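You operate a simulated robot arm through the tools that you are given. There is no shell and no other tool. Be economical: measure what you need, move in short steps, check, and stop when the job is done.

You are at the controls of a simulated two-armed robot. One attempt, no reset.

TASK
Shut the line down: stop pan, drums, then belt, and switch the desk off.
Fine: each by its black stop button; leave the desk stop and the keys alone.

The check looks at the end state, three seconds after you hand in, the way a careful person would. Anything else that was tipped, shoved, dropped, spilled or broken makes it a failure.

THE ROBOT
Two 7-joint arms with two-finger grippers on one trunk, on a base that drives. Base frame: it is fixed to the floor where the robot stands at the start and does not move with it; the origin is under the middle of the robot, x ahead of it, y to its left, z up; the surface under the hand at the start is at about z = 0.93. Lengths are in m, angles in rad, forces in N, time in s.
The left shoulder is at the start at [0.029, 0.162, 1.231], the right one opposite. With the tool pointing down near the work surface each hand reaches from about 0.26 to 0.72 m from the robot's upright axis, wherever it stands, measured 20 degrees to its own side. Places, roughly: belt breaker [0.6, 0.1, 0.9]; belt plate [0.5, 0.1, 0.9]; belt start button [0.4, 0.1, 0.9]; belt stop button [0.5, 0.1, 0.9]; desk stop [0.5, -0.2, 0.9]; desk switch [0.6, -0.1, 0.9]; drums breaker [0.6, 0.1, 0.9]; drums plate [0.5, 0.1, 0.9]; drums start button [0.4, 0.1, 0.9]; drums stop button [0.5, 0.1, 0.9]; pan breaker [0.6, 0, 0.9]; pan plate [0.5, 0, 0.9]; pan start button [0.4, 0, 0.9]; pan stop button [0.5, 0, 0.9]. Payload 2.45 kg a hand.
Tool frame (each hand has its own): the origin (TCP) lies between the finger pads and is the grasp point; the fingertips stand 0.026 m ahead of it; z points along the fingers, y is the line along which they close. The gripper opens to 0.096 m. The gripper's body begins 0.069 m behind the TCP.
Orientation is that of the tool frame in the base frame, as [roll, pitch, yaw] about the fixed x, y, z axes, in that order (R = Rz(yaw) Ry(pitch) Rx(roll)). With the fingers straight down and closing along the base's y, the tool's x points along the base's -x, its y along +y and its z along -z.

THE INTERFACE
- The arms move only by the tool jog_arm. It takes "left_moves", "right_moves" or both (then of equal length, played together; a hand with none holds still); each is one flat list of numbers, 7 for each row, row after row: the shift along the tool's x, y, z in units of 150 mm (1.0 is 150 mm), then the turn, a rotation vector about the tool's x, y, z in units of 60 degrees (1.0 is 60 degrees), then the closure, from 0 (fully open) to 1 (shut). In form: [dx, dy, dz, ax, ay, az, gripper, dx, dy, dz, ax, ay, az, gripper, ...]. A call has 1 to 12 rows; each row is the pose to reach, as a shift and turn from the pose commanded when the call began, along the tool's axes at that moment. A call with a number of a shift or a turn outside -1 to 1 is refused whole. A row lasts 0.2 s, in which the tool goes at most 0.05 m and 0.15 rad; a call with a longer step from one row to the next is refused whole, and so is a gripper value outside its range. A pose out of reach is approached as far as the arm can. The call stops where the force on the tool passes 40 N (or 10 N more than at its start, if that is more) or the arm is blocked; 0.2 s more then pass. Each finger halts on what it meets, pressing with about 41 N; the grip force reading is that of the motor and also rises with nothing between the fingers. The clock runs only during rows and for 0.2 s after the last one: add rows that repeat a pose to give the fingers time. The reply holds the time, the measured pose of the TCP, the force on the tool along the base axes, the opening and the grip force, in the units named above and with some noise, with the torque about the TCP (base axes, N m) and any sound that the robot's microphone picked up.
- Cameras (640 x 400 px; columns grow to the right, rows downward): "scene" is now at [0.0713, -0.0062, 1.7009]; the picture's right is [-0.09, -1.00, 0.00], its down [-0.80, 0.08, -0.59] and it looks along [0.59, -0.06, -0.81] (base axes); focal length 283 px, centre (320, 200). "left" rides on the left gripper at [0.082, -0.003, -0.098] in its tool frame; the picture's right is [0.04, 1.00, 0.00], its down [-0.73, 0.03, -0.68] and it looks along [-0.68, 0.03, 0.73] (tool axes); focal length 256 px, centre (320, 200). "right" rides on the right gripper at [0.082, 0.003, -0.098] in its tool frame; the picture's right is [-0.04, 1.00, 0.00], its down [-0.73, -0.03, -0.68] and it looks along [-0.68, -0.03, 0.73] (tool axes); focal length 256 px, centre (320, 200). There is no depth. A picture from a camera that has moved, and an enlarged one, comes with that camera's place and axes in the base frame and with its lens.
- camera(camera): a new picture of that camera. The clock stands still meanwhile.
- lift_body(by): slides the trunk up (or, below 0, down) by that many m; the arms and the scene camera ride with it, the base frame stays. It gives what a move gives, with no picture.
- drive_base(legs): drives the robot by 1 to 6 legs, each [ahead, left, turn to the left] in m, m and rad, along the robot's own axes; the way and the turn of a leg run together, so that a leg with both is an arc; at most 1.5 m and 3.142 rad a leg. The arms and the cameras ride along, it lands a little off, and it stops where it bumps. It gives what a move gives.
- aim_head(pan, tilt): turns the head with the scene camera to pan (to the left, within 2.094 rad either way) and tilt (down, from -0.506 to 1.204), counted from straight ahead of the robot. It gives what a move gives.
- zoom(camera, box): a new picture of the part [left, top, right, bottom] of that camera's present view, enlarged. The clock stands still meanwhile.
- close_job(): hands the job in; it is judged then, once.

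Work in short steps. Places have to be worked out from the pictures, the camera data and where the tool is seen: move nearer, look again, correct. Check each grasp and each placing, and mend what went wrong. You have 120 turns and 108 pictures in all, those below and enlarged ones among them. Open the grippers and draw the arms clear of the work before you hand the job in, unless the task says otherwise; then end with one line.

The tools are called as a command line: name --argument value ..., lists and objects as JSON in quotes. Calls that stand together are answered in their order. jog_arm: Moves the arms, as the interface text tells. Its arguments: {"type":"object","properties":{"left_moves":{"type":"array","items":{"type":"number"}},"right_moves":{"type":"array","items":{"type":"number"}}},"required":[]} The other tools are called the same way: lift_body (by) slides the trunk up or down; drive_base (legs) drives the base; aim_head (pan, tilt) turns the head that bears the scene camera; camera (camera) takes a picture; zoom (camera, box) takes an enlarged picture of a part of a camera's view; close_job () hands the job in.

At the start:

```text
time_s: 0.0
left_tool_pos: [0.4541, 0.2594, 1.2538]
left_tool_rot: [-3.14, -0.002, 3.141]
left_ft_force: [-0.2, 0.1, 0.3]
left_moment: [-0.02, -0.04, 0.01]
left_grip_width: 0.0961
left_grasp_force: 0.1
right_tool_pos: [0.4332, -0.1304, 1.2791]
right_tool_rot: [-3.141, 0.0, 3.139]
right_ft_force: [-0.5, 0.9, -0.3]
right_moment: [0.0, -0.02, 0.0]
right_grip_width: 0.0959
right_grasp_force: 0.1
trunk travel left (down, up): [-0.4, 0.167]
robot x, y, heading: [0.005, -0.0013, 0.003]
head pan, tilt: [-0.094, 0.934]
```

scene: 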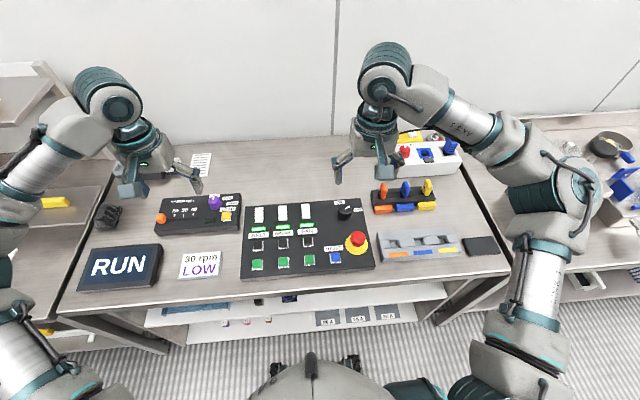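
right: 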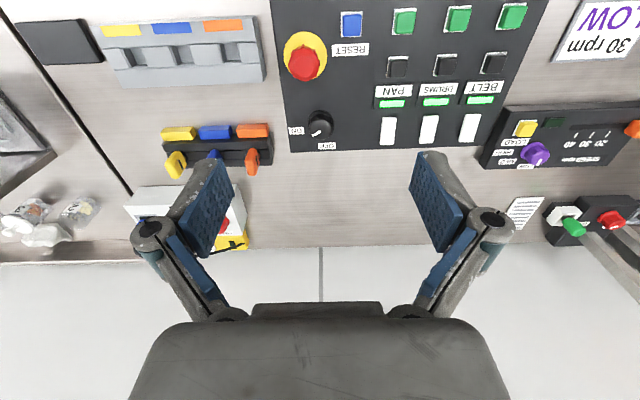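
left: 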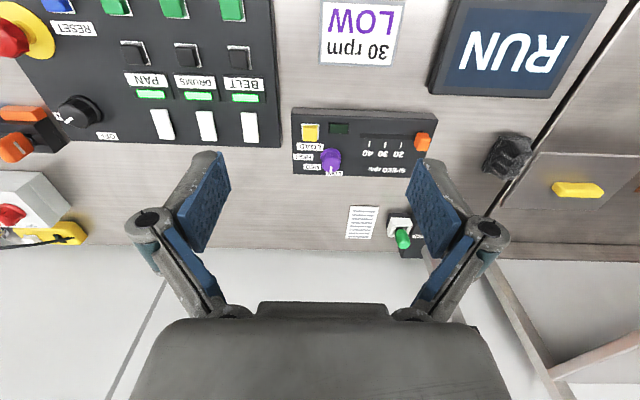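

The panel shows three stop buttons (black) in columns BELT, DRUMS, PAN, and a desk switch with OFF/ON. I zoom in to read the labels.

zoom --camera "scene" --box '[230, 185, 390, 285]'

zoom --camera "right" --box '[270, 0, 560, 170]'

zoom --camera "left" --box '[280, 90, 450, 250]'

```text
4.00 times, centred on (310, 235) of scene
camera zoom: at [0.0713, -0.0062, 1.7009], right [-0.09, -1.0, 0.0], down [-0.8, 0.08, -0.59], along [0.59, -0.06, -0.81], focal length 1132 px, centre (360, 60)
```

zoom: 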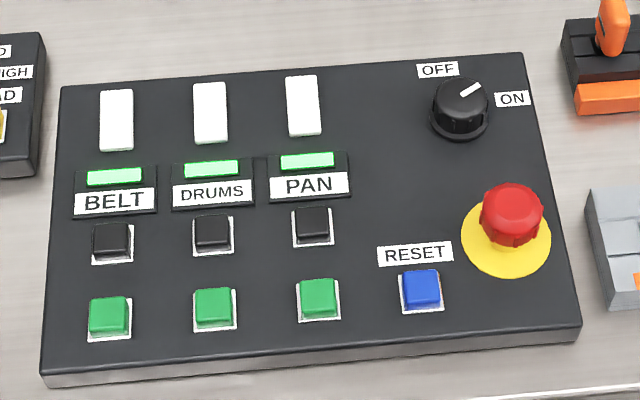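

```text
2.21 times, centred on (415, 85) of right
camera zoom: at [0.352, -0.1266, 1.376], right [0.04, 1.0, 0.0], down [0.73, -0.03, 0.68], along [0.68, -0.03, -0.73], focal length 565 px, centre (110, 454)
```

zoom: 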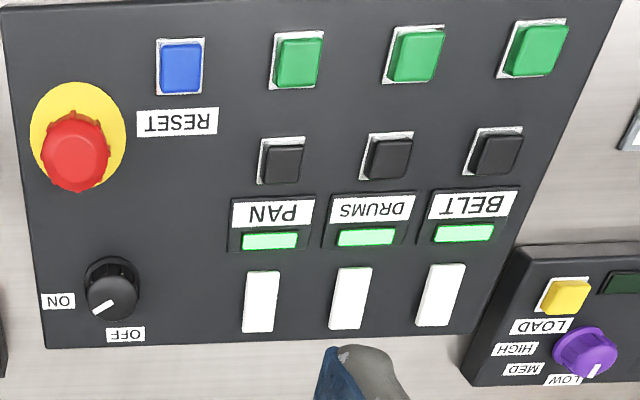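

```text
2.50 times, centred on (365, 170) of left
camera zoom: at [0.3729, 0.2554, 1.3524], right [-0.04, 1.0, 0.0], down [0.73, 0.03, 0.68], along [0.68, 0.02, -0.74], focal length 640 px, centre (208, 275)
```

zoom: 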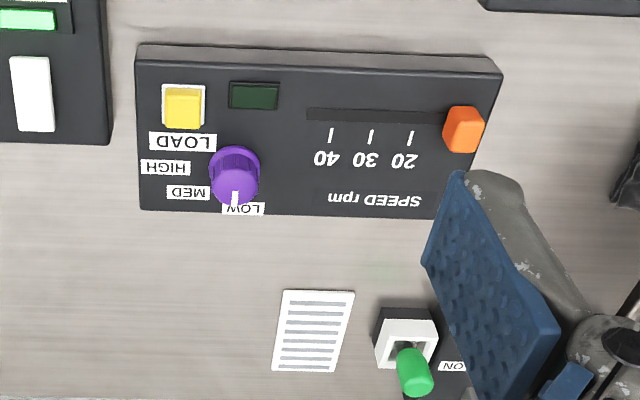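

All three lamps are on. I estimate the stop buttons at x≈0.46, y≈-0.011 / 0.061 / 0.133, and the knob at about (0.547, -0.132). I bring the right hand, fingers shut, above the PAN stop.

jog_arm --right_moves '[-0.03, 0.16, 0.18, 0, 0, 0, 0.4, -0.07, 0.32, 0.36, 0, 0, 0, 0.8, -0.11, 0.48, 0.54, 0, 0, 0, 1, -0.15, 0.64, 0.72, 0, 0, 0, 1, -0.18, 0.793, 0.9, 0, 0, 0, 1, -0.18, 0.793, 0.9, 0, 0, 0, 1]'

camera --camera "right"

zoom --camera "scene" --box '[230, 185, 390, 285]'

```text
time_s: 1.4
left_tool_pos: [0.4497, 0.259, 1.2556]
left_tool_rot: [-3.139, 0.002, 3.141]
left_ft_force: [0.2, -0.6, -0.2]
left_moment: [0.02, 0.0, 0.05]
left_grip_width: 0.0961
left_grasp_force: 0.0
right_tool_pos: [0.4565, -0.0124, 1.145]
right_tool_rot: [3.141, 0.002, 3.141]
right_ft_force: [-0.6, -0.4, 0.5]
right_moment: [0.02, 0.0, 0.02]
right_grip_width: 0.0001
right_grasp_force: 28.3
trunk travel left (down, up): [-0.4, 0.167]
robot x, y, heading: [0.0014, -0.0008, -0.001]
head pan, tilt: [-0.094, 0.934]
```

```text
101 pictures are left
camera right: at [0.3748, -0.0079, 1.2429], right [0.04, 1.0, 0.0], down [0.73, -0.03, 0.68], along [0.68, -0.03, -0.73], focal length 256 px, centre (320, 200)
```

right: 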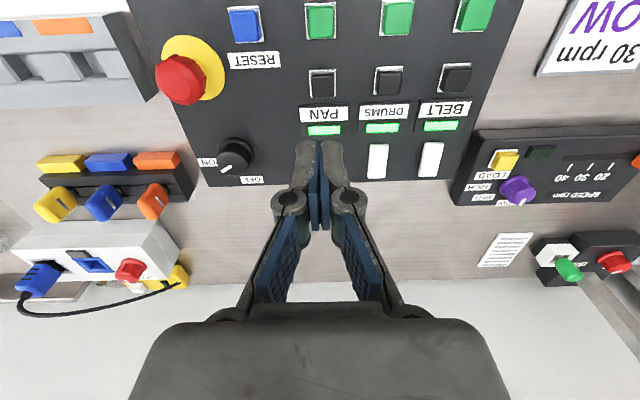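

```text
4.00 times, centred on (310, 235) of scene
camera zoom: at [0.0711, -0.0045, 1.7009], right [-0.09, -1.0, 0.0], down [-0.8, 0.07, -0.59], along [0.59, -0.06, -0.81], focal length 1132 px, centre (360, 60)
```

zoom: 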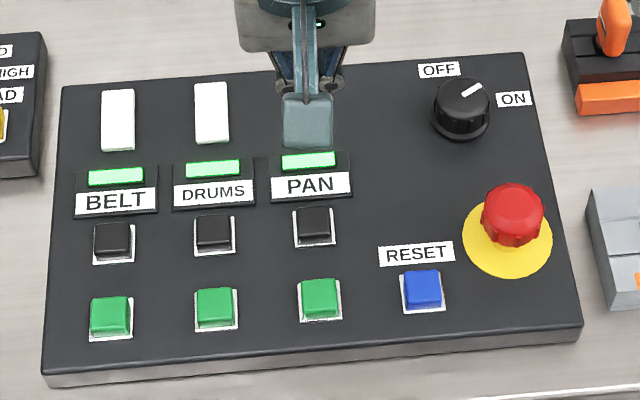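

Both views put the PAN stop at about (0.467, -0.010), button top about z 0.95–0.96. I descend to tip z≈1.0 and check.

jog_arm --right_moves '[-0.02, 0.005, 0.26, 0, 0, 0, 1, -0.05, 0.01, 0.52, 0, 0, 0, 1, -0.07, 0.016, 0.79, 0, 0, 0, 1, -0.07, 0.016, 0.79, 0, 0, 0, 1]'

camera --camera "right"

zoom --camera "scene" --box '[230, 185, 390, 285]'

```text
time_s: 2.4
left_tool_pos: [0.4495, 0.259, 1.255]
left_tool_rot: [-3.137, 0.003, -3.141]
left_ft_force: [-0.1, -1.3, -0.2]
left_moment: [0.01, 0.01, 0.02]
left_grip_width: 0.0961
left_grasp_force: 0.1
right_tool_pos: [0.4678, -0.0088, 1.0236]
right_tool_rot: [-3.141, 0.003, 3.139]
right_ft_force: [-0.4, -0.4, 0.0]
right_moment: [-0.01, -0.02, 0.01]
right_grip_width: 0.0
right_grasp_force: 28.1
trunk travel left (down, up): [-0.4, 0.167]
robot x, y, heading: [-0.0007, -0.0032, -0.006]
head pan, tilt: [-0.094, 0.934]
```

```text
99 pictures are left
camera right: at [0.3854, -0.0058, 1.1214], right [0.04, 1.0, 0.0], down [0.73, -0.03, 0.68], along [0.68, -0.03, -0.73], focal length 256 px, centre (320, 200)
```

right: 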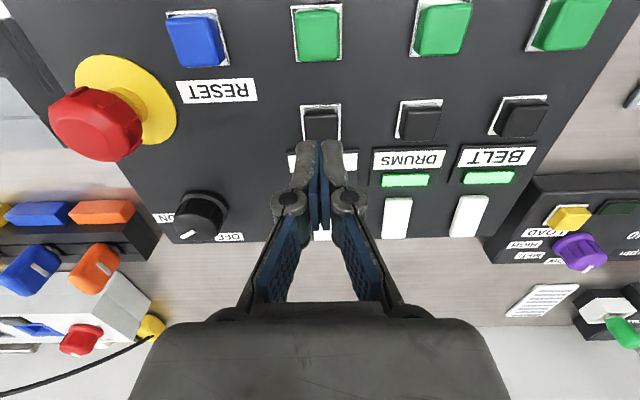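

```text
4.00 times, centred on (310, 235) of scene
camera zoom: at [0.0716, -0.0051, 1.7009], right [-0.09, -1.0, 0.0], down [-0.8, 0.07, -0.59], along [0.59, -0.06, -0.81], focal length 1132 px, centre (360, 60)
```

zoom: 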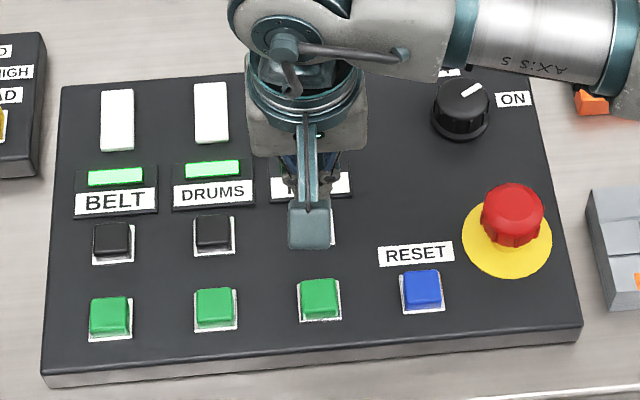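

Tip is over the PAN stop, at most 2–3 mm off. I descend in small steps until there is contact, watching force and sound.

jog_arm --right_moves '[-0.01, 0, 0.1, 0, 0, 0, 1, -0.013, 0, 0.2, 0, 0, 0, 1, -0.013, 0, 0.23, 0, 0, 0, 1, -0.013, 0, 0.26, 0, 0, 0, 1]'

camera --camera "right"

```text
time_s: 3.4
left_tool_pos: [0.4499, 0.2601, 1.2549]
left_tool_rot: [-3.137, -0.001, -3.141]
left_ft_force: [-0.6, 0.1, 0.3]
left_moment: [0.01, 0.0, 0.02]
left_grip_width: 0.0961
left_grasp_force: 0.0
right_tool_pos: [0.4702, -0.0087, 0.9864]
right_tool_rot: [-3.14, 0.002, 3.141]
right_ft_force: [-0.3, -0.3, 0.3]
right_moment: [0.01, 0.02, 0.04]
right_grip_width: 0.0
right_grasp_force: 28.2
trunk travel left (down, up): [-0.4, 0.167]
robot x, y, heading: [-0.001, -0.0005, -0.004]
head pan, tilt: [-0.094, 0.934]
```

```text
97 pictures are left
camera right: at [0.3888, -0.0045, 1.0838], right [0.04, 1.0, 0.0], down [0.73, -0.03, 0.68], along [0.68, -0.03, -0.73], focal length 256 px, centre (320, 200)
```

right: 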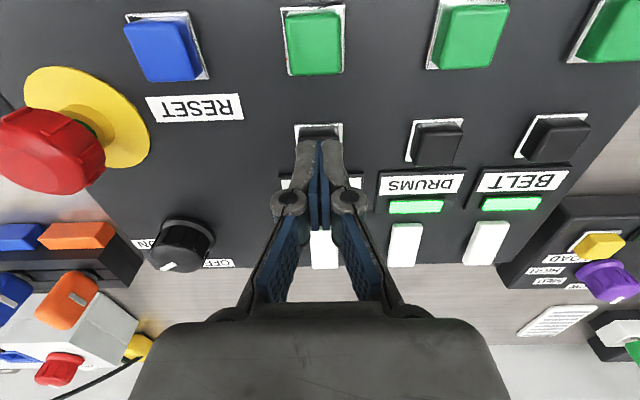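

No contact yet with tip at z 0.960. I carry on in 3 mm steps.

jog_arm --right_moves '[0, 0, 0.02, 0, 0, 0, 1, 0, 0, 0.04, 0, 0, 0, 1, 0, 0, 0.06, 0, 0, 0, 1, 0, 0, 0.08, 0, 0, 0, 1]'

camera --camera "right"

```text
time_s: 4.4
left_tool_pos: [0.4506, 0.2586, 1.2546]
left_tool_rot: [-3.138, 0.001, 3.14]
left_ft_force: [-0.7, -0.9, 0.4]
left_moment: [0.0, 0.04, -0.01]
left_grip_width: 0.096
left_grasp_force: 0.2
right_tool_pos: [0.4702, -0.0082, 0.9754]
right_tool_rot: [3.141, 0.002, 3.14]
right_ft_force: [-0.3, -0.2, 0.1]
right_moment: [-0.02, -0.01, -0.02]
right_grip_width: 0.0
right_grasp_force: 28.8
trunk travel left (down, up): [-0.4, 0.167]
robot x, y, heading: [0.0025, -0.0002, 0.001]
head pan, tilt: [-0.094, 0.934]
```

```text
96 pictures are left
camera right: at [0.3885, -0.0042, 1.0728], right [0.04, 1.0, 0.0], down [0.73, -0.03, 0.68], along [0.68, -0.03, -0.73], focal length 256 px, centre (320, 200)
```

right: 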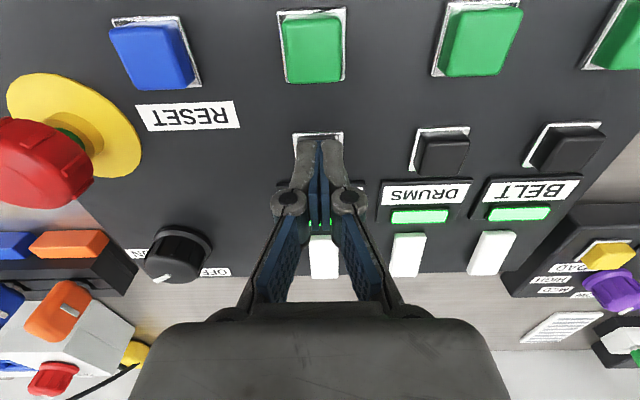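

Still no contact with tip at 0.949. I continue.

jog_arm --right_moves '[0, 0, 0.015, 0, 0, 0, 1, 0, 0, 0.03, 0, 0, 0, 1, 0, 0, 0.045, 0, 0, 0, 1, 0, 0, 0.06, 0, 0, 0, 1]'

camera --camera "right"

```text
time_s: 5.4
left_tool_pos: [0.45, 0.2583, 1.2548]
left_tool_rot: [-3.138, 0.002, 3.14]
left_ft_force: [0.5, 0.3, 0.3]
left_moment: [-0.04, 0.01, 0.02]
left_grip_width: 0.0957
left_grasp_force: 0.0
right_tool_pos: [0.4706, -0.0072, 0.9668]
right_tool_rot: [3.139, 0.003, -3.14]
right_ft_force: [-0.5, 1.5, 2.3]
right_moment: [0.04, -0.02, 0.0]
right_grip_width: 0.0058
right_grasp_force: 28.6
trunk travel left (down, up): [-0.4, 0.167]
robot x, y, heading: [0.0005, -0.0005, 0.0]
head pan, tilt: [-0.094, 0.934]
heard: click
```

```text
95 pictures are left
camera right: at [0.3883, -0.0044, 1.0637], right [0.04, 1.0, 0.0], down [0.73, -0.03, 0.68], along [0.68, -0.03, -0.73], focal length 256 px, centre (320, 200)
```

right: 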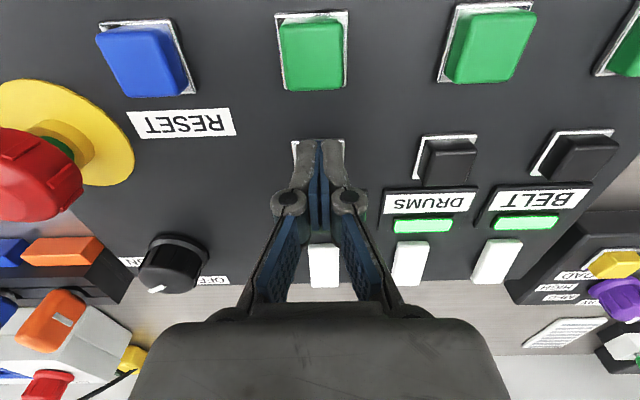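

A click was heard, with the tip at about 0.941. I lift 50 mm and check the PAN lamp.

jog_arm --right_moves '[0, 0, -0.1, 0, 0, 0, 1, 0, 0, -0.35, 0, 0, 0, 1, 0, 0, -0.6, 0, 0, 0, 1]'

camera --camera "right"

zoom --camera "scene" --box '[230, 185, 390, 285]'

```text
time_s: 6.2
left_tool_pos: [0.4491, 0.2599, 1.2549]
left_tool_rot: [-3.138, 0.003, -3.142]
left_ft_force: [-0.1, 0.6, 0.6]
left_moment: [-0.01, 0.04, 0.01]
left_grip_width: 0.0962
left_grasp_force: 0.1
right_tool_pos: [0.4691, -0.0081, 1.0571]
right_tool_rot: [3.141, 0.002, 3.14]
right_ft_force: [0.5, 0.5, 0.4]
right_moment: [0.02, -0.01, 0.01]
right_grip_width: 0.0003
right_grasp_force: 28.1
trunk travel left (down, up): [-0.4, 0.167]
robot x, y, heading: [0.0032, -0.0044, -0.006]
head pan, tilt: [-0.094, 0.934]
```

```text
94 pictures are left
camera right: at [0.3871, -0.0044, 1.1546], right [0.04, 1.0, 0.0], down [0.73, -0.03, 0.68], along [0.68, -0.03, -0.73], focal length 256 px, centre (320, 200)
```

right: 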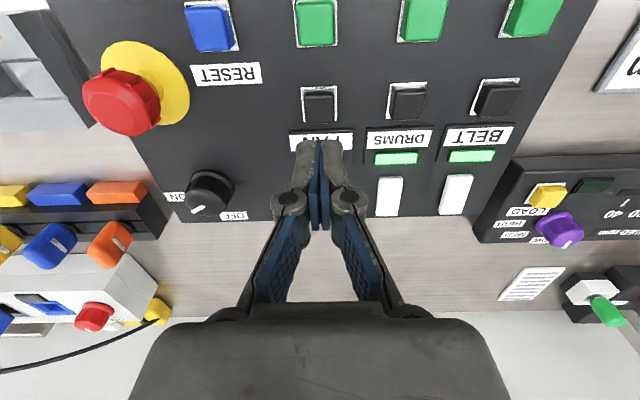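

```text
4.00 times, centred on (310, 235) of scene
camera zoom: at [0.0709, -0.0045, 1.7009], right [-0.09, -1.0, 0.0], down [-0.8, 0.07, -0.59], along [0.59, -0.06, -0.81], focal length 1132 px, centre (360, 60)
```

zoom: 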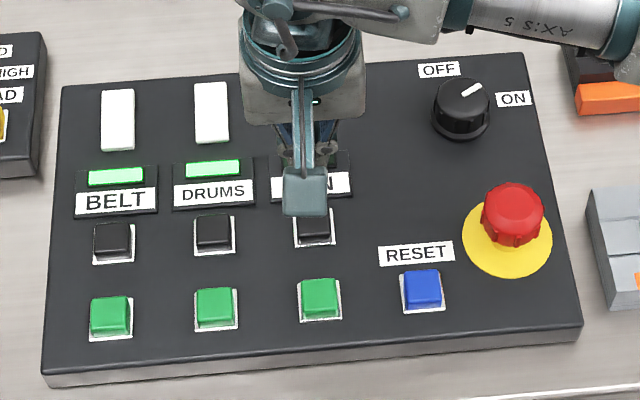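

I move sideways over the DRUMS stop (≈0.473, 0.0625), which also uncovers the PAN lamp.

jog_arm --right_moves '[0, 0.16, 0, 0, 0, 0, 1, -0.01, 0.32, 0, 0, 0, 0, 1, -0.02, 0.473, 0, 0, 0, 0, 1, -0.02, 0.473, 0, 0, 0, 0, 1]'

camera --camera "right"

zoom --camera "scene" --box '[230, 185, 390, 285]'

```text
time_s: 7.2
left_tool_pos: [0.4506, 0.2594, 1.2548]
left_tool_rot: [-3.138, 0.002, -3.142]
left_ft_force: [-0.6, 0.1, 0.3]
left_moment: [-0.03, -0.01, -0.03]
left_grip_width: 0.0961
left_grasp_force: 0.0
right_tool_pos: [0.4724, 0.0629, 1.0572]
right_tool_rot: [3.141, 0.004, 3.14]
right_ft_force: [0.2, -0.1, -0.5]
right_moment: [-0.02, -0.01, -0.02]
right_grip_width: 0.0001
right_grasp_force: 29.1
trunk travel left (down, up): [-0.4, 0.167]
robot x, y, heading: [0.0037, 0.0008, -0.005]
head pan, tilt: [-0.094, 0.934]
```

```text
92 pictures are left
camera right: at [0.3913, 0.0667, 1.1547], right [0.04, 1.0, 0.0], down [0.73, -0.03, 0.68], along [0.68, -0.03, -0.73], focal length 256 px, centre (320, 200)
```

right: 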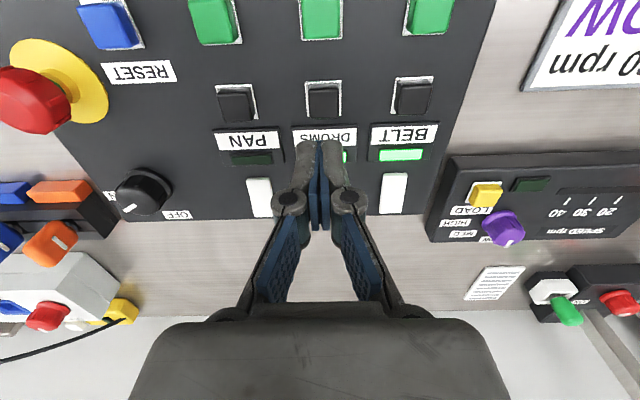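

```text
4.00 times, centred on (310, 235) of scene
camera zoom: at [0.0718, -0.003, 1.7009], right [-0.09, -1.0, 0.0], down [-0.8, 0.07, -0.59], along [0.59, -0.06, -0.81], focal length 1132 px, centre (360, 60)
```

zoom: 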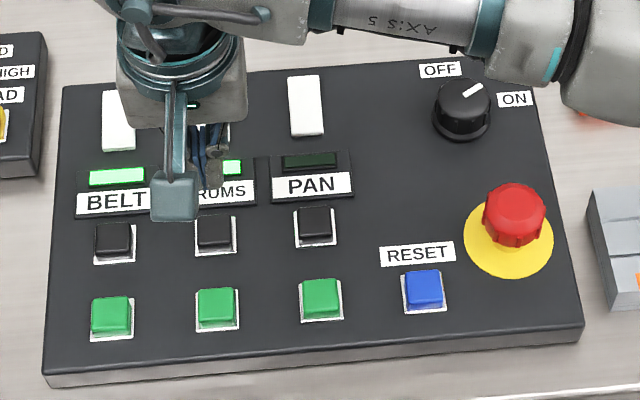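

PAN lamp is dark. I press DRUMS straight down: quick approach, then 2 mm steps to the same depth.

jog_arm --right_moves '[-0.01, 0.01, 0.25, 0, 0, 0, 1, -0.013, 0.013, 0.45, 0, 0, 0, 1, -0.013, 0.013, 0.52, 0, 0, 0, 1, -0.013, 0.013, 0.54, 0, 0, 0, 1, -0.013, 0.013, 0.56, 0, 0, 0, 1, -0.013, 0.013, 0.58, 0, 0, 0, 1, -0.013, 0.013, 0.6, 0, 0, 0, 1]'

```text
time_s: 8.8
left_tool_pos: [0.4504, 0.2593, 1.2553]
left_tool_rot: [-3.139, 0.002, 3.139]
left_ft_force: [0.3, 0.3, 0.3]
left_moment: [0.0, 0.01, 0.0]
left_grip_width: 0.096
left_grasp_force: 0.0
right_tool_pos: [0.4751, 0.0642, 0.9675]
right_tool_rot: [-3.141, 0.003, 3.139]
right_ft_force: [0.8, -0.1, 1.7]
right_moment: [0.01, -0.04, 0.02]
right_grip_width: 0.0058
right_grasp_force: 29.1
trunk travel left (down, up): [-0.4, 0.167]
robot x, y, heading: [0.0023, -0.0039, 0.003]
head pan, tilt: [-0.094, 0.934]
heard: click
```

Click heard. I lift off and slide over to the BELT stop (y≈0.135).

jog_arm --right_moves '[0, 0, -0.1, 0, 0, 0, 1, 0, 0, -0.35, 0, 0, 0, 1, 0, 0, -0.6, 0, 0, 0, 1, 0, 0.16, -0.6, 0, 0, 0, 1, 0, 0.32, -0.6, 0, 0, 0, 1, 0, 0.473, -0.6, 0, 0, 0, 1, 0, 0.473, -0.6, 0, 0, 0, 1]'

camera --camera "right"

```text
time_s: 10.4
left_tool_pos: [0.45, 0.2589, 1.2548]
left_tool_rot: [-3.14, 0.001, 3.141]
left_ft_force: [0.1, -2.1, 0.0]
left_moment: [-0.01, 0.04, 0.01]
left_grip_width: 0.0962
left_grasp_force: 0.2
right_tool_pos: [0.474, 0.1348, 1.0553]
right_tool_rot: [3.141, 0.002, 3.14]
right_ft_force: [0.2, 0.7, 0.2]
right_moment: [0.02, -0.02, -0.02]
right_grip_width: 0.0
right_grasp_force: 28.6
trunk travel left (down, up): [-0.4, 0.167]
robot x, y, heading: [-0.0015, -0.0012, -0.006]
head pan, tilt: [-0.094, 0.934]
```

```text
90 pictures are left
camera right: at [0.3935, 0.1391, 1.1539], right [0.04, 1.0, 0.0], down [0.73, -0.03, 0.68], along [0.68, -0.03, -0.73], focal length 256 px, centre (320, 200)
```

right: 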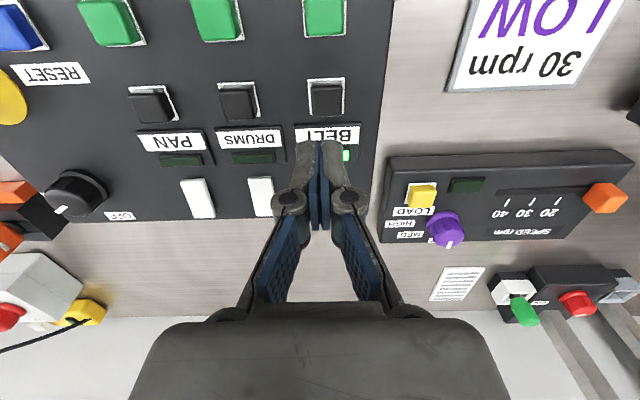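

DRUMS and PAN are dark. BELT stop sits about 3–4 mm to the left of the tip; I correct and press.

jog_arm --right_moves '[0, 0.02, 0.25, 0, 0, 0, 1, 0, 0.022, 0.45, 0, 0, 0, 1, 0, 0.022, 0.51, 0, 0, 0, 1, 0, 0.022, 0.53, 0, 0, 0, 1, 0, 0.022, 0.55, 0, 0, 0, 1, 0, 0.022, 0.57, 0, 0, 0, 1, 0, 0.022, 0.59, 0, 0, 0, 1]'

```text
time_s: 12.0
left_tool_pos: [0.4501, 0.2579, 1.2552]
left_tool_rot: [-3.138, 0.001, 3.138]
left_ft_force: [0.6, -0.6, -0.4]
left_moment: [-0.02, 0.0, -0.03]
left_grip_width: 0.0957
left_grasp_force: 0.1
right_tool_pos: [0.4758, 0.1386, 0.9682]
right_tool_rot: [3.138, 0.004, 3.139]
right_ft_force: [0.1, 0.9, 0.7]
right_moment: [-0.01, 0.0, 0.05]
right_grip_width: 0.0059
right_grasp_force: 28.9
trunk travel left (down, up): [-0.4, 0.167]
robot x, y, heading: [-0.0022, 0.0013, 0.001]
head pan, tilt: [-0.094, 0.934]
```

No click yet. I press another 2–3 mm.

jog_arm --right_moves '[0, 0, 0.01, 0, 0, 0, 1, 0, 0, 0.02, 0, 0, 0, 1]'

```text
time_s: 12.6
left_tool_pos: [0.4504, 0.2592, 1.2545]
left_tool_rot: [-3.138, 0.004, -3.141]
left_ft_force: [-0.1, 0.6, 0.5]
left_moment: [-0.03, -0.03, 0.01]
left_grip_width: 0.0962
left_grasp_force: 0.1
right_tool_pos: [0.4766, 0.1385, 0.9663]
right_tool_rot: [-3.141, 0.004, 3.14]
right_ft_force: [-0.6, 0.9, 3.3]
right_moment: [0.01, 0.0, -0.01]
right_grip_width: 0.0059
right_grasp_force: 28.6
trunk travel left (down, up): [-0.4, 0.167]
robot x, y, heading: [0.0011, -0.0028, 0.001]
head pan, tilt: [-0.094, 0.934]
heard: click
```

Click. I lift and start back toward the knob.

jog_arm --right_moves '[0, 0, -0.1, 0, 0, 0, 1, 0, 0, -0.4, 0, 0, 0, 1, 0, 0, -0.7, 0, 0, 0, 1, 0, -0.2, -0.9, 0, 0, 0, 1, 0, -0.5, -0.95, 0, 0, 0, 1, 0, -0.8, -0.95, 0, 0, 0, 1, 0, -1, -0.95, 0, 0, 0, 1]'

jog_arm --right_moves '[-0.05, -0.2, 0, 0, 0, 0, 0.8, -0.1, -0.45, 0, 0, 0, 0, 0.5, -0.2, -0.6, 0, 0, 0, 0, 0.4, -0.2, -0.7, 0, 0, 0, 0, 0.4, -0.2, -0.7, 0, 0, 0, 0, 0.4]'

camera --camera "right"

zoom --camera "scene" --box '[230, 185, 390, 285]'

```text
time_s: 14.2
left_tool_pos: [0.4493, 0.2569, 1.256]
left_tool_rot: [-3.138, 0.001, 3.141]
left_ft_force: [-0.4, -0.4, -0.6]
left_moment: [0.01, 0.02, -0.03]
left_grip_width: 0.0959
left_grasp_force: 0.0
right_tool_pos: [0.4742, -0.0137, 1.107]
right_tool_rot: [3.139, 0.003, -3.141]
right_ft_force: [0.3, 0.0, 0.5]
right_moment: [0.03, 0.03, -0.03]
right_grip_width: 0.0
right_grasp_force: 28.6
trunk travel left (down, up): [-0.4, 0.167]
robot x, y, heading: [-0.0004, 0.0008, 0.003]
head pan, tilt: [-0.094, 0.934]
```

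```text
time_s: 15.4
left_tool_pos: [0.4491, 0.2623, 1.2549]
left_tool_rot: [-3.137, 0.001, 3.141]
left_ft_force: [-0.5, 0.4, 0.0]
left_moment: [0.01, -0.01, -0.02]
left_grip_width: 0.096
left_grasp_force: 0.1
right_tool_pos: [0.5035, -0.1158, 1.1071]
right_tool_rot: [-3.14, 0.003, 3.139]
right_ft_force: [-0.4, 0.9, -0.5]
right_moment: [-0.03, -0.03, -0.01]
right_grip_width: 0.0577
right_grasp_force: 0.1
trunk travel left (down, up): [-0.4, 0.167]
robot x, y, heading: [0.0021, 0.0014, 0.002]
head pan, tilt: [-0.094, 0.934]
```

```text
89 pictures are left
camera right: at [0.4226, -0.111, 1.2045], right [0.04, 1.0, 0.0], down [0.73, -0.03, 0.68], along [0.68, -0.03, -0.73], focal length 256 px, centre (320, 200)
```

right: 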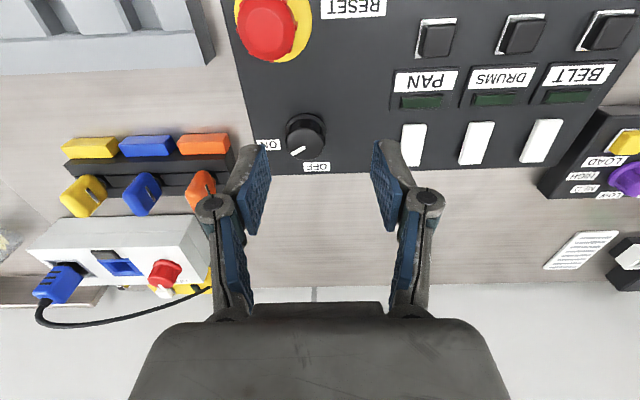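

```text
4.00 times, centred on (310, 235) of scene
camera zoom: at [0.0713, -0.0027, 1.7009], right [-0.09, -1.0, 0.0], down [-0.8, 0.07, -0.59], along [0.59, -0.06, -0.81], focal length 1132 px, centre (360, 60)
```

zoom: 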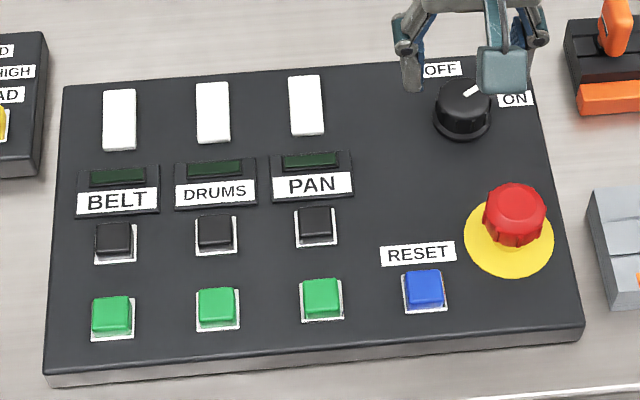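

All three lamps are dark. I estimate the knob at (0.562, -0.137), about 40 mm wide. I move above it and look closely.

jog_arm --right_moves '[-0.2, -0.07, 0, 0, 0, 0, 0.35, -0.39, -0.14, 0.1, 0, 0, 0, 0.35, -0.39, -0.14, 0.2, 0, 0, 0, 0.35, -0.39, -0.14, 0.2, 0, 0, 0, 0.35]'

zoom --camera "right" --box '[220, 60, 420, 185]'

zoom --camera "scene" --box '[310, 185, 390, 235]'

```text
time_s: 16.4
left_tool_pos: [0.451, 0.2615, 1.2553]
left_tool_rot: [-3.138, 0.002, -3.14]
left_ft_force: [0.1, 0.2, 0.7]
left_moment: [-0.03, 0.0, -0.02]
left_grip_width: 0.0959
left_grasp_force: 0.0
right_tool_pos: [0.5636, -0.1352, 1.0774]
right_tool_rot: [3.141, 0.003, 3.141]
right_ft_force: [-1.0, 0.5, 0.5]
right_moment: [0.02, -0.02, 0.05]
right_grip_width: 0.0622
right_grasp_force: 0.2
trunk travel left (down, up): [-0.4, 0.167]
robot x, y, heading: [0.0028, -0.0008, -0.004]
head pan, tilt: [-0.094, 0.934]
```

```text
3.20 times, centred on (320, 122) of right
camera zoom: at [0.4821, -0.1316, 1.174], right [0.04, 1.0, 0.0], down [0.73, -0.03, 0.68], along [0.68, -0.03, -0.73], focal length 819 px, centre (320, 448)
```

zoom: 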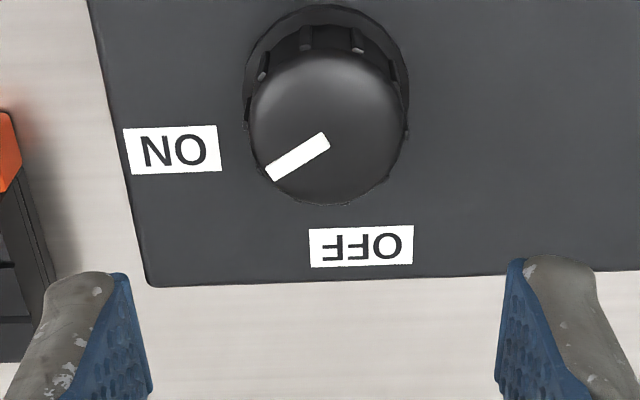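

```text
8.00 times, centred on (350, 210) of scene
camera zoom: at [0.0715, -0.0049, 1.7009], right [-0.09, -1.0, 0.0], down [-0.8, 0.07, -0.59], along [0.59, -0.06, -0.81], focal length 2265 px, centre (80, 120)
```

zoom: 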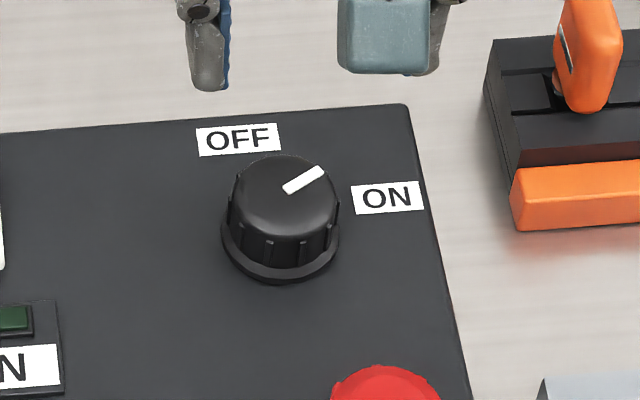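

The knob centre comes out at (0.564, -0.1345), top z≈0.965; the pointer is ~55° right of straight away (ON), and OFF is about straight away, so it needs a counter-clockwise turn. I descend with open fingers around it.

jog_arm --right_moves '[0, 0, 0.25, 0, 0, 0, 0.35, 0, 0.003, 0.45, 0, 0, 0, 0.35, 0, 0.003, 0.6, 0, 0, 0, 0.35, 0, 0.003, 0.69, 0, 0, 0, 0.35, 0, 0.003, 0.69, 0, 0, 0, 0.35]'

zoom --camera "right" --box '[200, 60, 440, 210]'

zoom --camera "scene" --box '[310, 185, 390, 235]'

```text
time_s: 17.6
left_tool_pos: [0.4501, 0.2588, 1.2547]
left_tool_rot: [-3.139, 0.002, 3.142]
left_ft_force: [0.1, 0.0, -0.6]
left_moment: [-0.02, -0.03, 0.01]
left_grip_width: 0.096
left_grasp_force: 0.1
right_tool_pos: [0.5648, -0.1369, 0.9737]
right_tool_rot: [-3.14, 0.004, 3.139]
right_ft_force: [0.6, -0.7, -0.2]
right_moment: [0.0, -0.01, -0.01]
right_grip_width: 0.0625
right_grasp_force: 0.0
trunk travel left (down, up): [-0.4, 0.167]
robot x, y, heading: [0.0026, -0.0017, 0.0]
head pan, tilt: [-0.094, 0.934]
```

```text
2.67 times, centred on (320, 135) of right
camera zoom: at [0.4826, -0.1332, 1.0708], right [0.04, 1.0, 0.0], down [0.73, -0.03, 0.68], along [0.68, -0.03, -0.73], focal length 683 px, centre (320, 373)
```

zoom: 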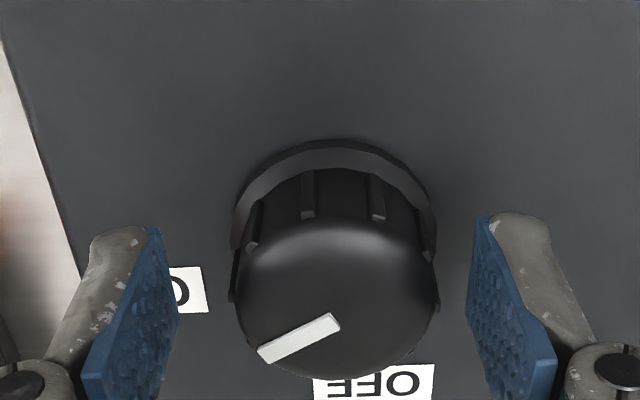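

```text
8.00 times, centred on (350, 210) of scene
camera zoom: at [0.0718, -0.0063, 1.7009], right [-0.09, -1.0, 0.0], down [-0.8, 0.08, -0.59], along [0.59, -0.06, -0.81], focal length 2265 px, centre (80, 120)
```

zoom: 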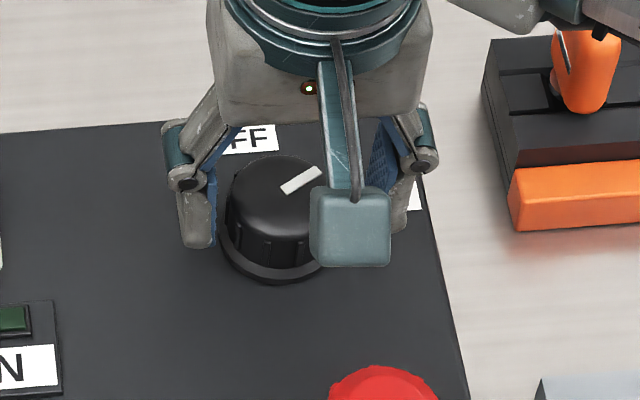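

The knob sits between the fingers, about 2 mm to the left of the middle. I centre and close.

jog_arm --right_moves '[0, 0.015, 0, 0, 0, 0, 0.35, 0, 0.015, 0, 0, 0, 0, 0.6, 0, 0.015, 0, 0, 0, 0, 0.7, 0, 0.015, 0, 0, 0, 0, 0.7]'

```text
time_s: 18.6
left_tool_pos: [0.451, 0.2585, 1.2547]
left_tool_rot: [-3.139, 0.0, 3.142]
left_ft_force: [-0.7, 0.2, 0.2]
left_moment: [0.04, -0.01, -0.02]
left_grip_width: 0.0961
left_grasp_force: 0.0
right_tool_pos: [0.5637, -0.1342, 0.9739]
right_tool_rot: [-3.139, 0.004, 3.14]
right_ft_force: [1.1, 2.8, -0.5]
right_moment: [0.25, -0.07, 0.0]
right_grip_width: 0.0406
right_grasp_force: 45.1
trunk travel left (down, up): [-0.4, 0.167]
robot x, y, heading: [0.0004, -0.0006, 0.003]
head pan, tilt: [-0.094, 0.934]
```

Gripped at 41 mm with low side force. I turn counter-clockwise (negative about tool z) by about 36° and read.

jog_arm --right_moves '[0, 0, 0, 0, 0, -0.1, 0.7, 0, 0, 0, 0, 0, -0.2, 0.7, 0, 0, 0, 0, 0, -0.3, 0.7, 0, 0, 0, 0, 0, -0.4, 0.7, 0, 0, 0, 0, 0, -0.5, 0.7, 0, 0, 0, 0, 0, -0.6, 0.7]'

zoom --camera "scene" --box '[310, 185, 390, 235]'

zoom --camera "right" --box '[200, 60, 440, 210]'

```text
time_s: 20.0
left_tool_pos: [0.4518, 0.2582, 1.2554]
left_tool_rot: [-3.141, 0.0, 3.141]
left_ft_force: [-0.4, 0.4, -0.3]
left_moment: [0.01, -0.06, -0.01]
left_grip_width: 0.0961
left_grasp_force: 0.0
right_tool_pos: [0.5646, -0.1372, 0.9734]
right_tool_rot: [-3.139, 0.003, -2.512]
right_ft_force: [11.4, -5.2, 4.4]
right_moment: [-0.41, 0.63, -0.09]
right_grip_width: 0.0407
right_grasp_force: 44.7
trunk travel left (down, up): [-0.4, 0.167]
robot x, y, heading: [0.0007, 0.0023, -0.003]
head pan, tilt: [-0.094, 0.934]
```

```text
8.00 times, centred on (350, 210) of scene
camera zoom: at [0.0743, -0.0078, 1.7008], right [-0.09, -1.0, 0.0], down [-0.8, 0.08, -0.59], along [0.59, -0.06, -0.81], focal length 2265 px, centre (80, 120)
```

zoom: 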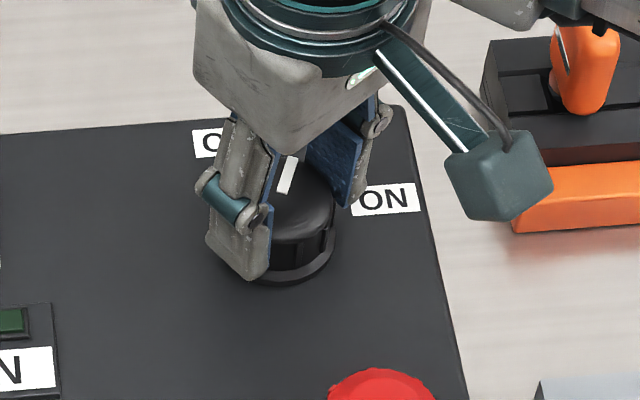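

```text
2.67 times, centred on (320, 135) of right
camera zoom: at [0.4971, -0.1813, 1.0711], right [-0.55, 0.83, 0.0], down [0.61, 0.41, 0.68], along [0.57, 0.38, -0.73], focal length 683 px, centre (320, 373)
```

zoom: 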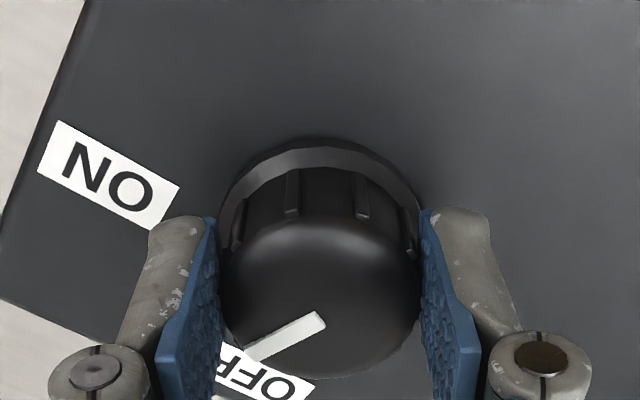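

The knob follows; the pointer is now ~20° short of OFF. I continue, 2 mm relief against the side force, another ~27°.

jog_arm --right_moves '[-0.003, -0.005, 0, 0, 0, -0.1, 0.7, -0.006, -0.01, 0, 0, 0, -0.2, 0.7, -0.006, -0.01, 0, 0, 0, -0.3, 0.7, -0.006, -0.01, 0, 0, 0, -0.4, 0.7, -0.006, -0.01, 0, 0, 0, -0.45, 0.7]'

zoom --camera "right" --box '[200, 60, 440, 210]'

zoom --camera "scene" --box '[310, 185, 390, 235]'

```text
time_s: 21.2
left_tool_pos: [0.4513, 0.2575, 1.256]
left_tool_rot: [-3.138, 0.001, 3.141]
left_ft_force: [0.1, -0.8, 0.4]
left_moment: [0.01, 0.03, -0.01]
left_grip_width: 0.0959
left_grasp_force: 0.1
right_tool_pos: [0.5659, -0.1372, 0.9732]
right_tool_rot: [-3.14, 0.005, -2.41]
right_ft_force: [13.6, -6.3, 12.6]
right_moment: [-0.34, -0.21, -0.06]
right_grip_width: 0.0408
right_grasp_force: 44.9
right hand out of reach, approached as far as the arm can: row 2, 3, 4, 5
trunk travel left (down, up): [-0.4, 0.167]
robot x, y, heading: [0.0048, 0.0005, -0.001]
head pan, tilt: [-0.094, 0.934]
```

```text
2.67 times, centred on (320, 135) of right
camera zoom: at [0.5022, -0.1885, 1.071], right [-0.64, 0.77, 0.0], down [0.56, 0.47, 0.68], along [0.53, 0.43, -0.73], focal length 683 px, centre (320, 373)
```

zoom: 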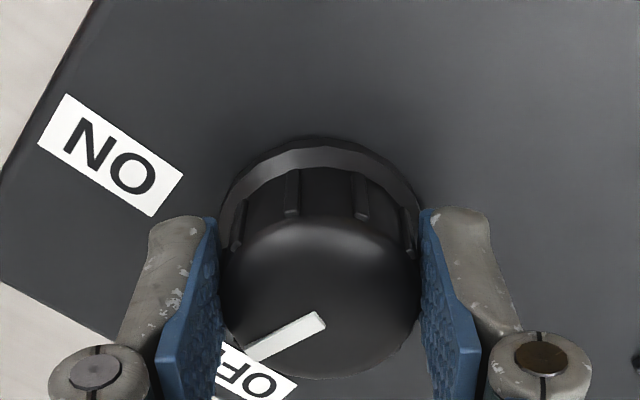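

```text
8.00 times, centred on (350, 210) of scene
camera zoom: at [0.0729, -0.008, 1.7009], right [-0.09, -1.0, 0.0], down [-0.8, 0.08, -0.59], along [0.59, -0.06, -0.81], focal length 2265 px, centre (80, 120)
```

zoom: 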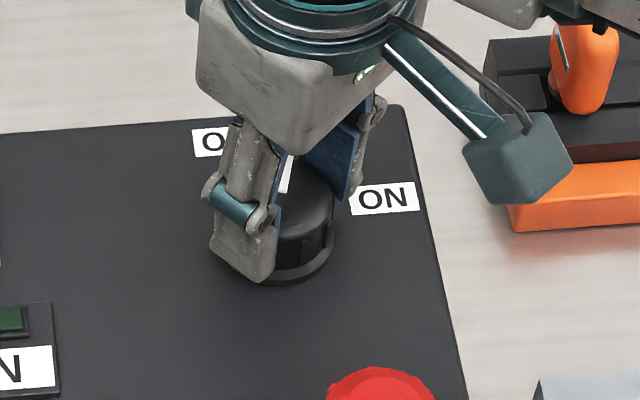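

The wrist hits its limit at this yaw. I release, to see whether the knob holds, and will lift and re-grip with the wrist turned the other way.

jog_arm --right_moves '[0, 0, 0, 0, 0, 0, 0.5, 0, 0, 0, 0, 0, 0, 0.35, 0, 0, 0, 0, 0, 0, 0.35]'

jog_arm --right_moves '[0, 0, -0.15, 0, 0, 0, 0.35, 0, 0, -0.4, 0, 0, 0, 0.35, 0, 0, -0.4, 0, 0, 0, 0.35]'

zoom --camera "right" --box '[200, 60, 440, 210]'

```text
time_s: 22.0
left_tool_pos: [0.4499, 0.2581, 1.2547]
left_tool_rot: [-3.138, 0.0, -3.141]
left_ft_force: [-0.2, 0.5, 0.0]
left_moment: [0.03, 0.01, 0.03]
left_grip_width: 0.0958
left_grasp_force: 0.1
right_tool_pos: [0.5644, -0.1356, 0.9729]
right_tool_rot: [3.141, 0.002, -2.411]
right_ft_force: [0.6, -0.5, 0.3]
right_moment: [-0.02, -0.01, 0.0]
right_grip_width: 0.0622
right_grasp_force: 0.0
trunk travel left (down, up): [-0.4, 0.167]
robot x, y, heading: [-0.0042, 0.0018, 0.0]
head pan, tilt: [-0.094, 0.934]
```

```text
time_s: 22.8
left_tool_pos: [0.4512, 0.2585, 1.2554]
left_tool_rot: [-3.139, 0.0, -3.141]
left_ft_force: [-0.5, -0.4, 0.4]
left_moment: [-0.01, 0.03, -0.01]
left_grip_width: 0.0962
left_grasp_force: 0.1
right_tool_pos: [0.5638, -0.1338, 1.0361]
right_tool_rot: [3.141, 0.002, -2.409]
right_ft_force: [1.1, 0.1, 1.0]
right_moment: [0.0, 0.01, -0.03]
right_grip_width: 0.0627
right_grasp_force: 0.1
trunk travel left (down, up): [-0.4, 0.167]
robot x, y, heading: [0.0004, 0.0018, -0.001]
head pan, tilt: [-0.094, 0.934]
```

```text
2.67 times, centred on (320, 135) of right
camera zoom: at [0.5006, -0.1853, 1.133], right [-0.64, 0.77, 0.0], down [0.56, 0.47, 0.68], along [0.52, 0.43, -0.73], focal length 683 px, centre (320, 373)
```

zoom: 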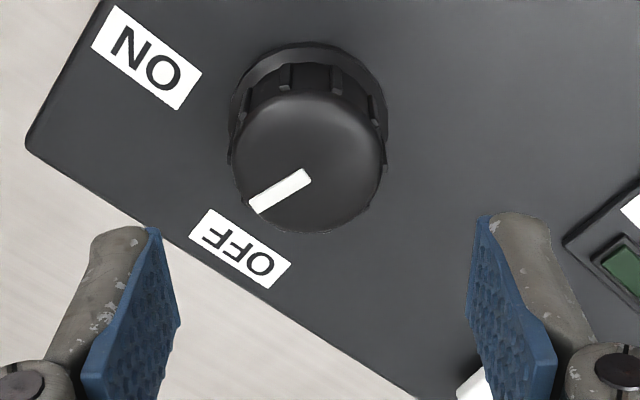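

The knob holds where it was left, pointer ~17° short of the far direction. I turn the wrist back 60° above the knob.

jog_arm --right_moves '[0, 0, 0, 0, 0, 0.13, 0.35, 0, 0, 0, 0, 0, 0.26, 0.35, 0, 0, 0, 0, 0, 0.39, 0.35, 0, 0, 0, 0, 0, 0.52, 0.35, 0, 0, 0, 0, 0, 0.65, 0.35, 0, 0, 0, 0, 0, 0.78, 0.35, 0, 0, 0, 0, 0, 0.9, 0.35, 0, 0, 0, 0, 0, 1, 0.35, 0, 0, 0, 0, 0, 1, 0.35]'

zoom --camera "right" --box '[200, 60, 440, 210]'

```text
time_s: 24.8
left_tool_pos: [0.4516, 0.2586, 1.2555]
left_tool_rot: [-3.139, 0.001, 3.141]
left_ft_force: [-1.0, -1.0, 0.7]
left_moment: [-0.02, 0.0, 0.0]
left_grip_width: 0.096
left_grasp_force: 0.1
right_tool_pos: [0.565, -0.1352, 1.0347]
right_tool_rot: [3.14, 0.001, 2.824]
right_ft_force: [-0.6, -0.6, -0.2]
right_moment: [-0.01, -0.02, 0.0]
right_grip_width: 0.0625
right_grasp_force: 0.0
trunk travel left (down, up): [-0.4, 0.167]
robot x, y, heading: [0.001, 0.005, -0.005]
head pan, tilt: [-0.094, 0.934]
```

```text
2.67 times, centred on (320, 135) of right
camera zoom: at [0.4884, -0.1071, 1.1315], right [0.35, 0.94, 0.0], down [0.69, -0.26, 0.68], along [0.64, -0.24, -0.73], focal length 683 px, centre (320, 373)
```

zoom: 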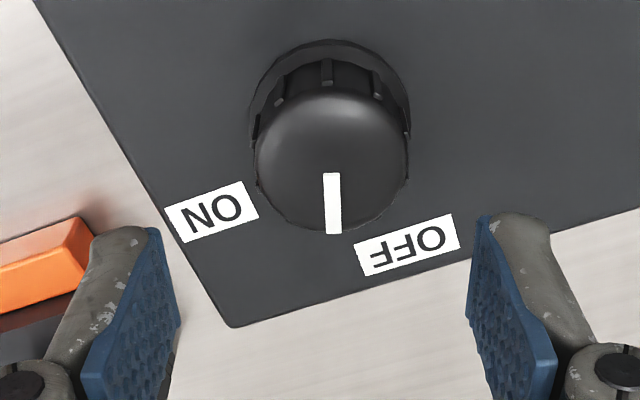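

The pointer sits between the two labels. Knob is ~2 mm off the fingers' middle; I correct, descend and grip.

jog_arm --right_moves '[0, 0.013, 0.2, 0, 0, 0, 0.35, 0, 0.013, 0.41, 0, 0, 0, 0.35, 0, 0.013, 0.41, 0, 0, 0, 0.35, 0, 0.013, 0.41, 0, 0, 0, 0.6, 0, 0.013, 0.41, 0, 0, 0, 0.7, 0, 0.013, 0.41, 0, 0, 0, 0.7]'

```text
time_s: 26.2
left_tool_pos: [0.45, 0.2597, 1.2535]
left_tool_rot: [-3.138, 0.002, -3.14]
left_ft_force: [0.4, -0.1, 0.3]
left_moment: [0.0, -0.02, 0.0]
left_grip_width: 0.0961
left_grasp_force: 0.0
right_tool_pos: [0.5656, -0.132, 0.9705]
right_tool_rot: [3.139, 0.002, 2.826]
right_ft_force: [1.3, 5.5, 4.1]
right_moment: [0.05, -0.03, 0.03]
right_grip_width: 0.0416
right_grasp_force: 44.7
trunk travel left (down, up): [-0.4, 0.167]
robot x, y, heading: [-0.0009, -0.0046, 0.001]
head pan, tilt: [-0.094, 0.934]
```

Gripped. I turn 24° counter-clockwise and look at torque and the pointer.

jog_arm --right_moves '[0, 0, 0, 0, 0, -0.1, 0.7, 0, 0, 0, 0, 0, -0.2, 0.7, 0, 0, 0, 0, 0, -0.3, 0.7, 0, 0, 0, 0, 0, -0.4, 0.7]'

zoom --camera "right" --box '[200, 60, 440, 210]'

zoom --camera "scene" --box '[310, 185, 390, 235]'

```text
time_s: 27.2
left_tool_pos: [0.4512, 0.2598, 1.254]
left_tool_rot: [-3.137, 0.001, 3.14]
left_ft_force: [-1.3, -0.3, 0.4]
left_moment: [-0.01, 0.01, 0.0]
left_grip_width: 0.0959
left_grasp_force: 0.1
right_tool_pos: [0.5664, -0.133, 0.9713]
right_tool_rot: [-3.141, -0.001, -3.036]
right_ft_force: [3.5, 6.4, -6.2]
right_moment: [0.04, 0.2, -0.63]
right_grip_width: 0.0412
right_grasp_force: 45.1
trunk travel left (down, up): [-0.4, 0.167]
robot x, y, heading: [-0.0009, 0.0039, 0.002]
head pan, tilt: [-0.094, 0.934]
```

```text
2.67 times, centred on (320, 135) of right
camera zoom: at [0.485, -0.139, 1.0687], right [-0.06, 1.0, 0.0], down [0.73, 0.05, 0.68], along [0.68, 0.04, -0.73], focal length 683 px, centre (320, 373)
```

zoom: 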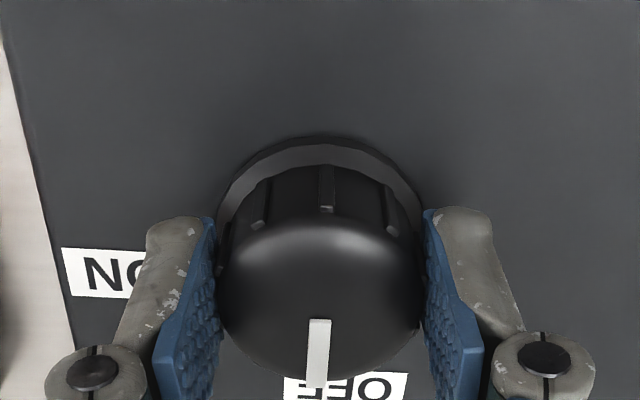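

```text
8.00 times, centred on (350, 210) of scene
camera zoom: at [0.0741, -0.0035, 1.7007], right [-0.09, -1.0, 0.0], down [-0.8, 0.07, -0.59], along [0.59, -0.06, -0.81], focal length 2265 px, centre (80, 120)
```

zoom: 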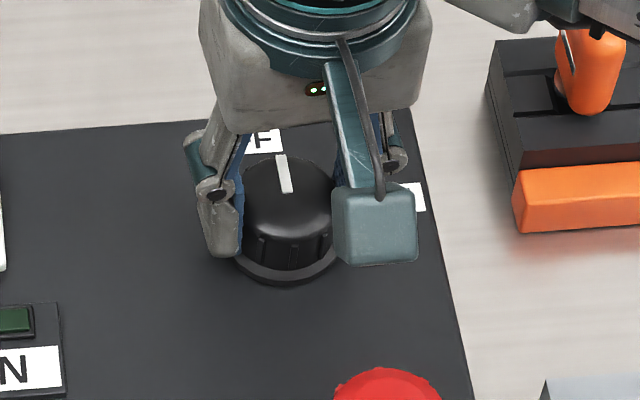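

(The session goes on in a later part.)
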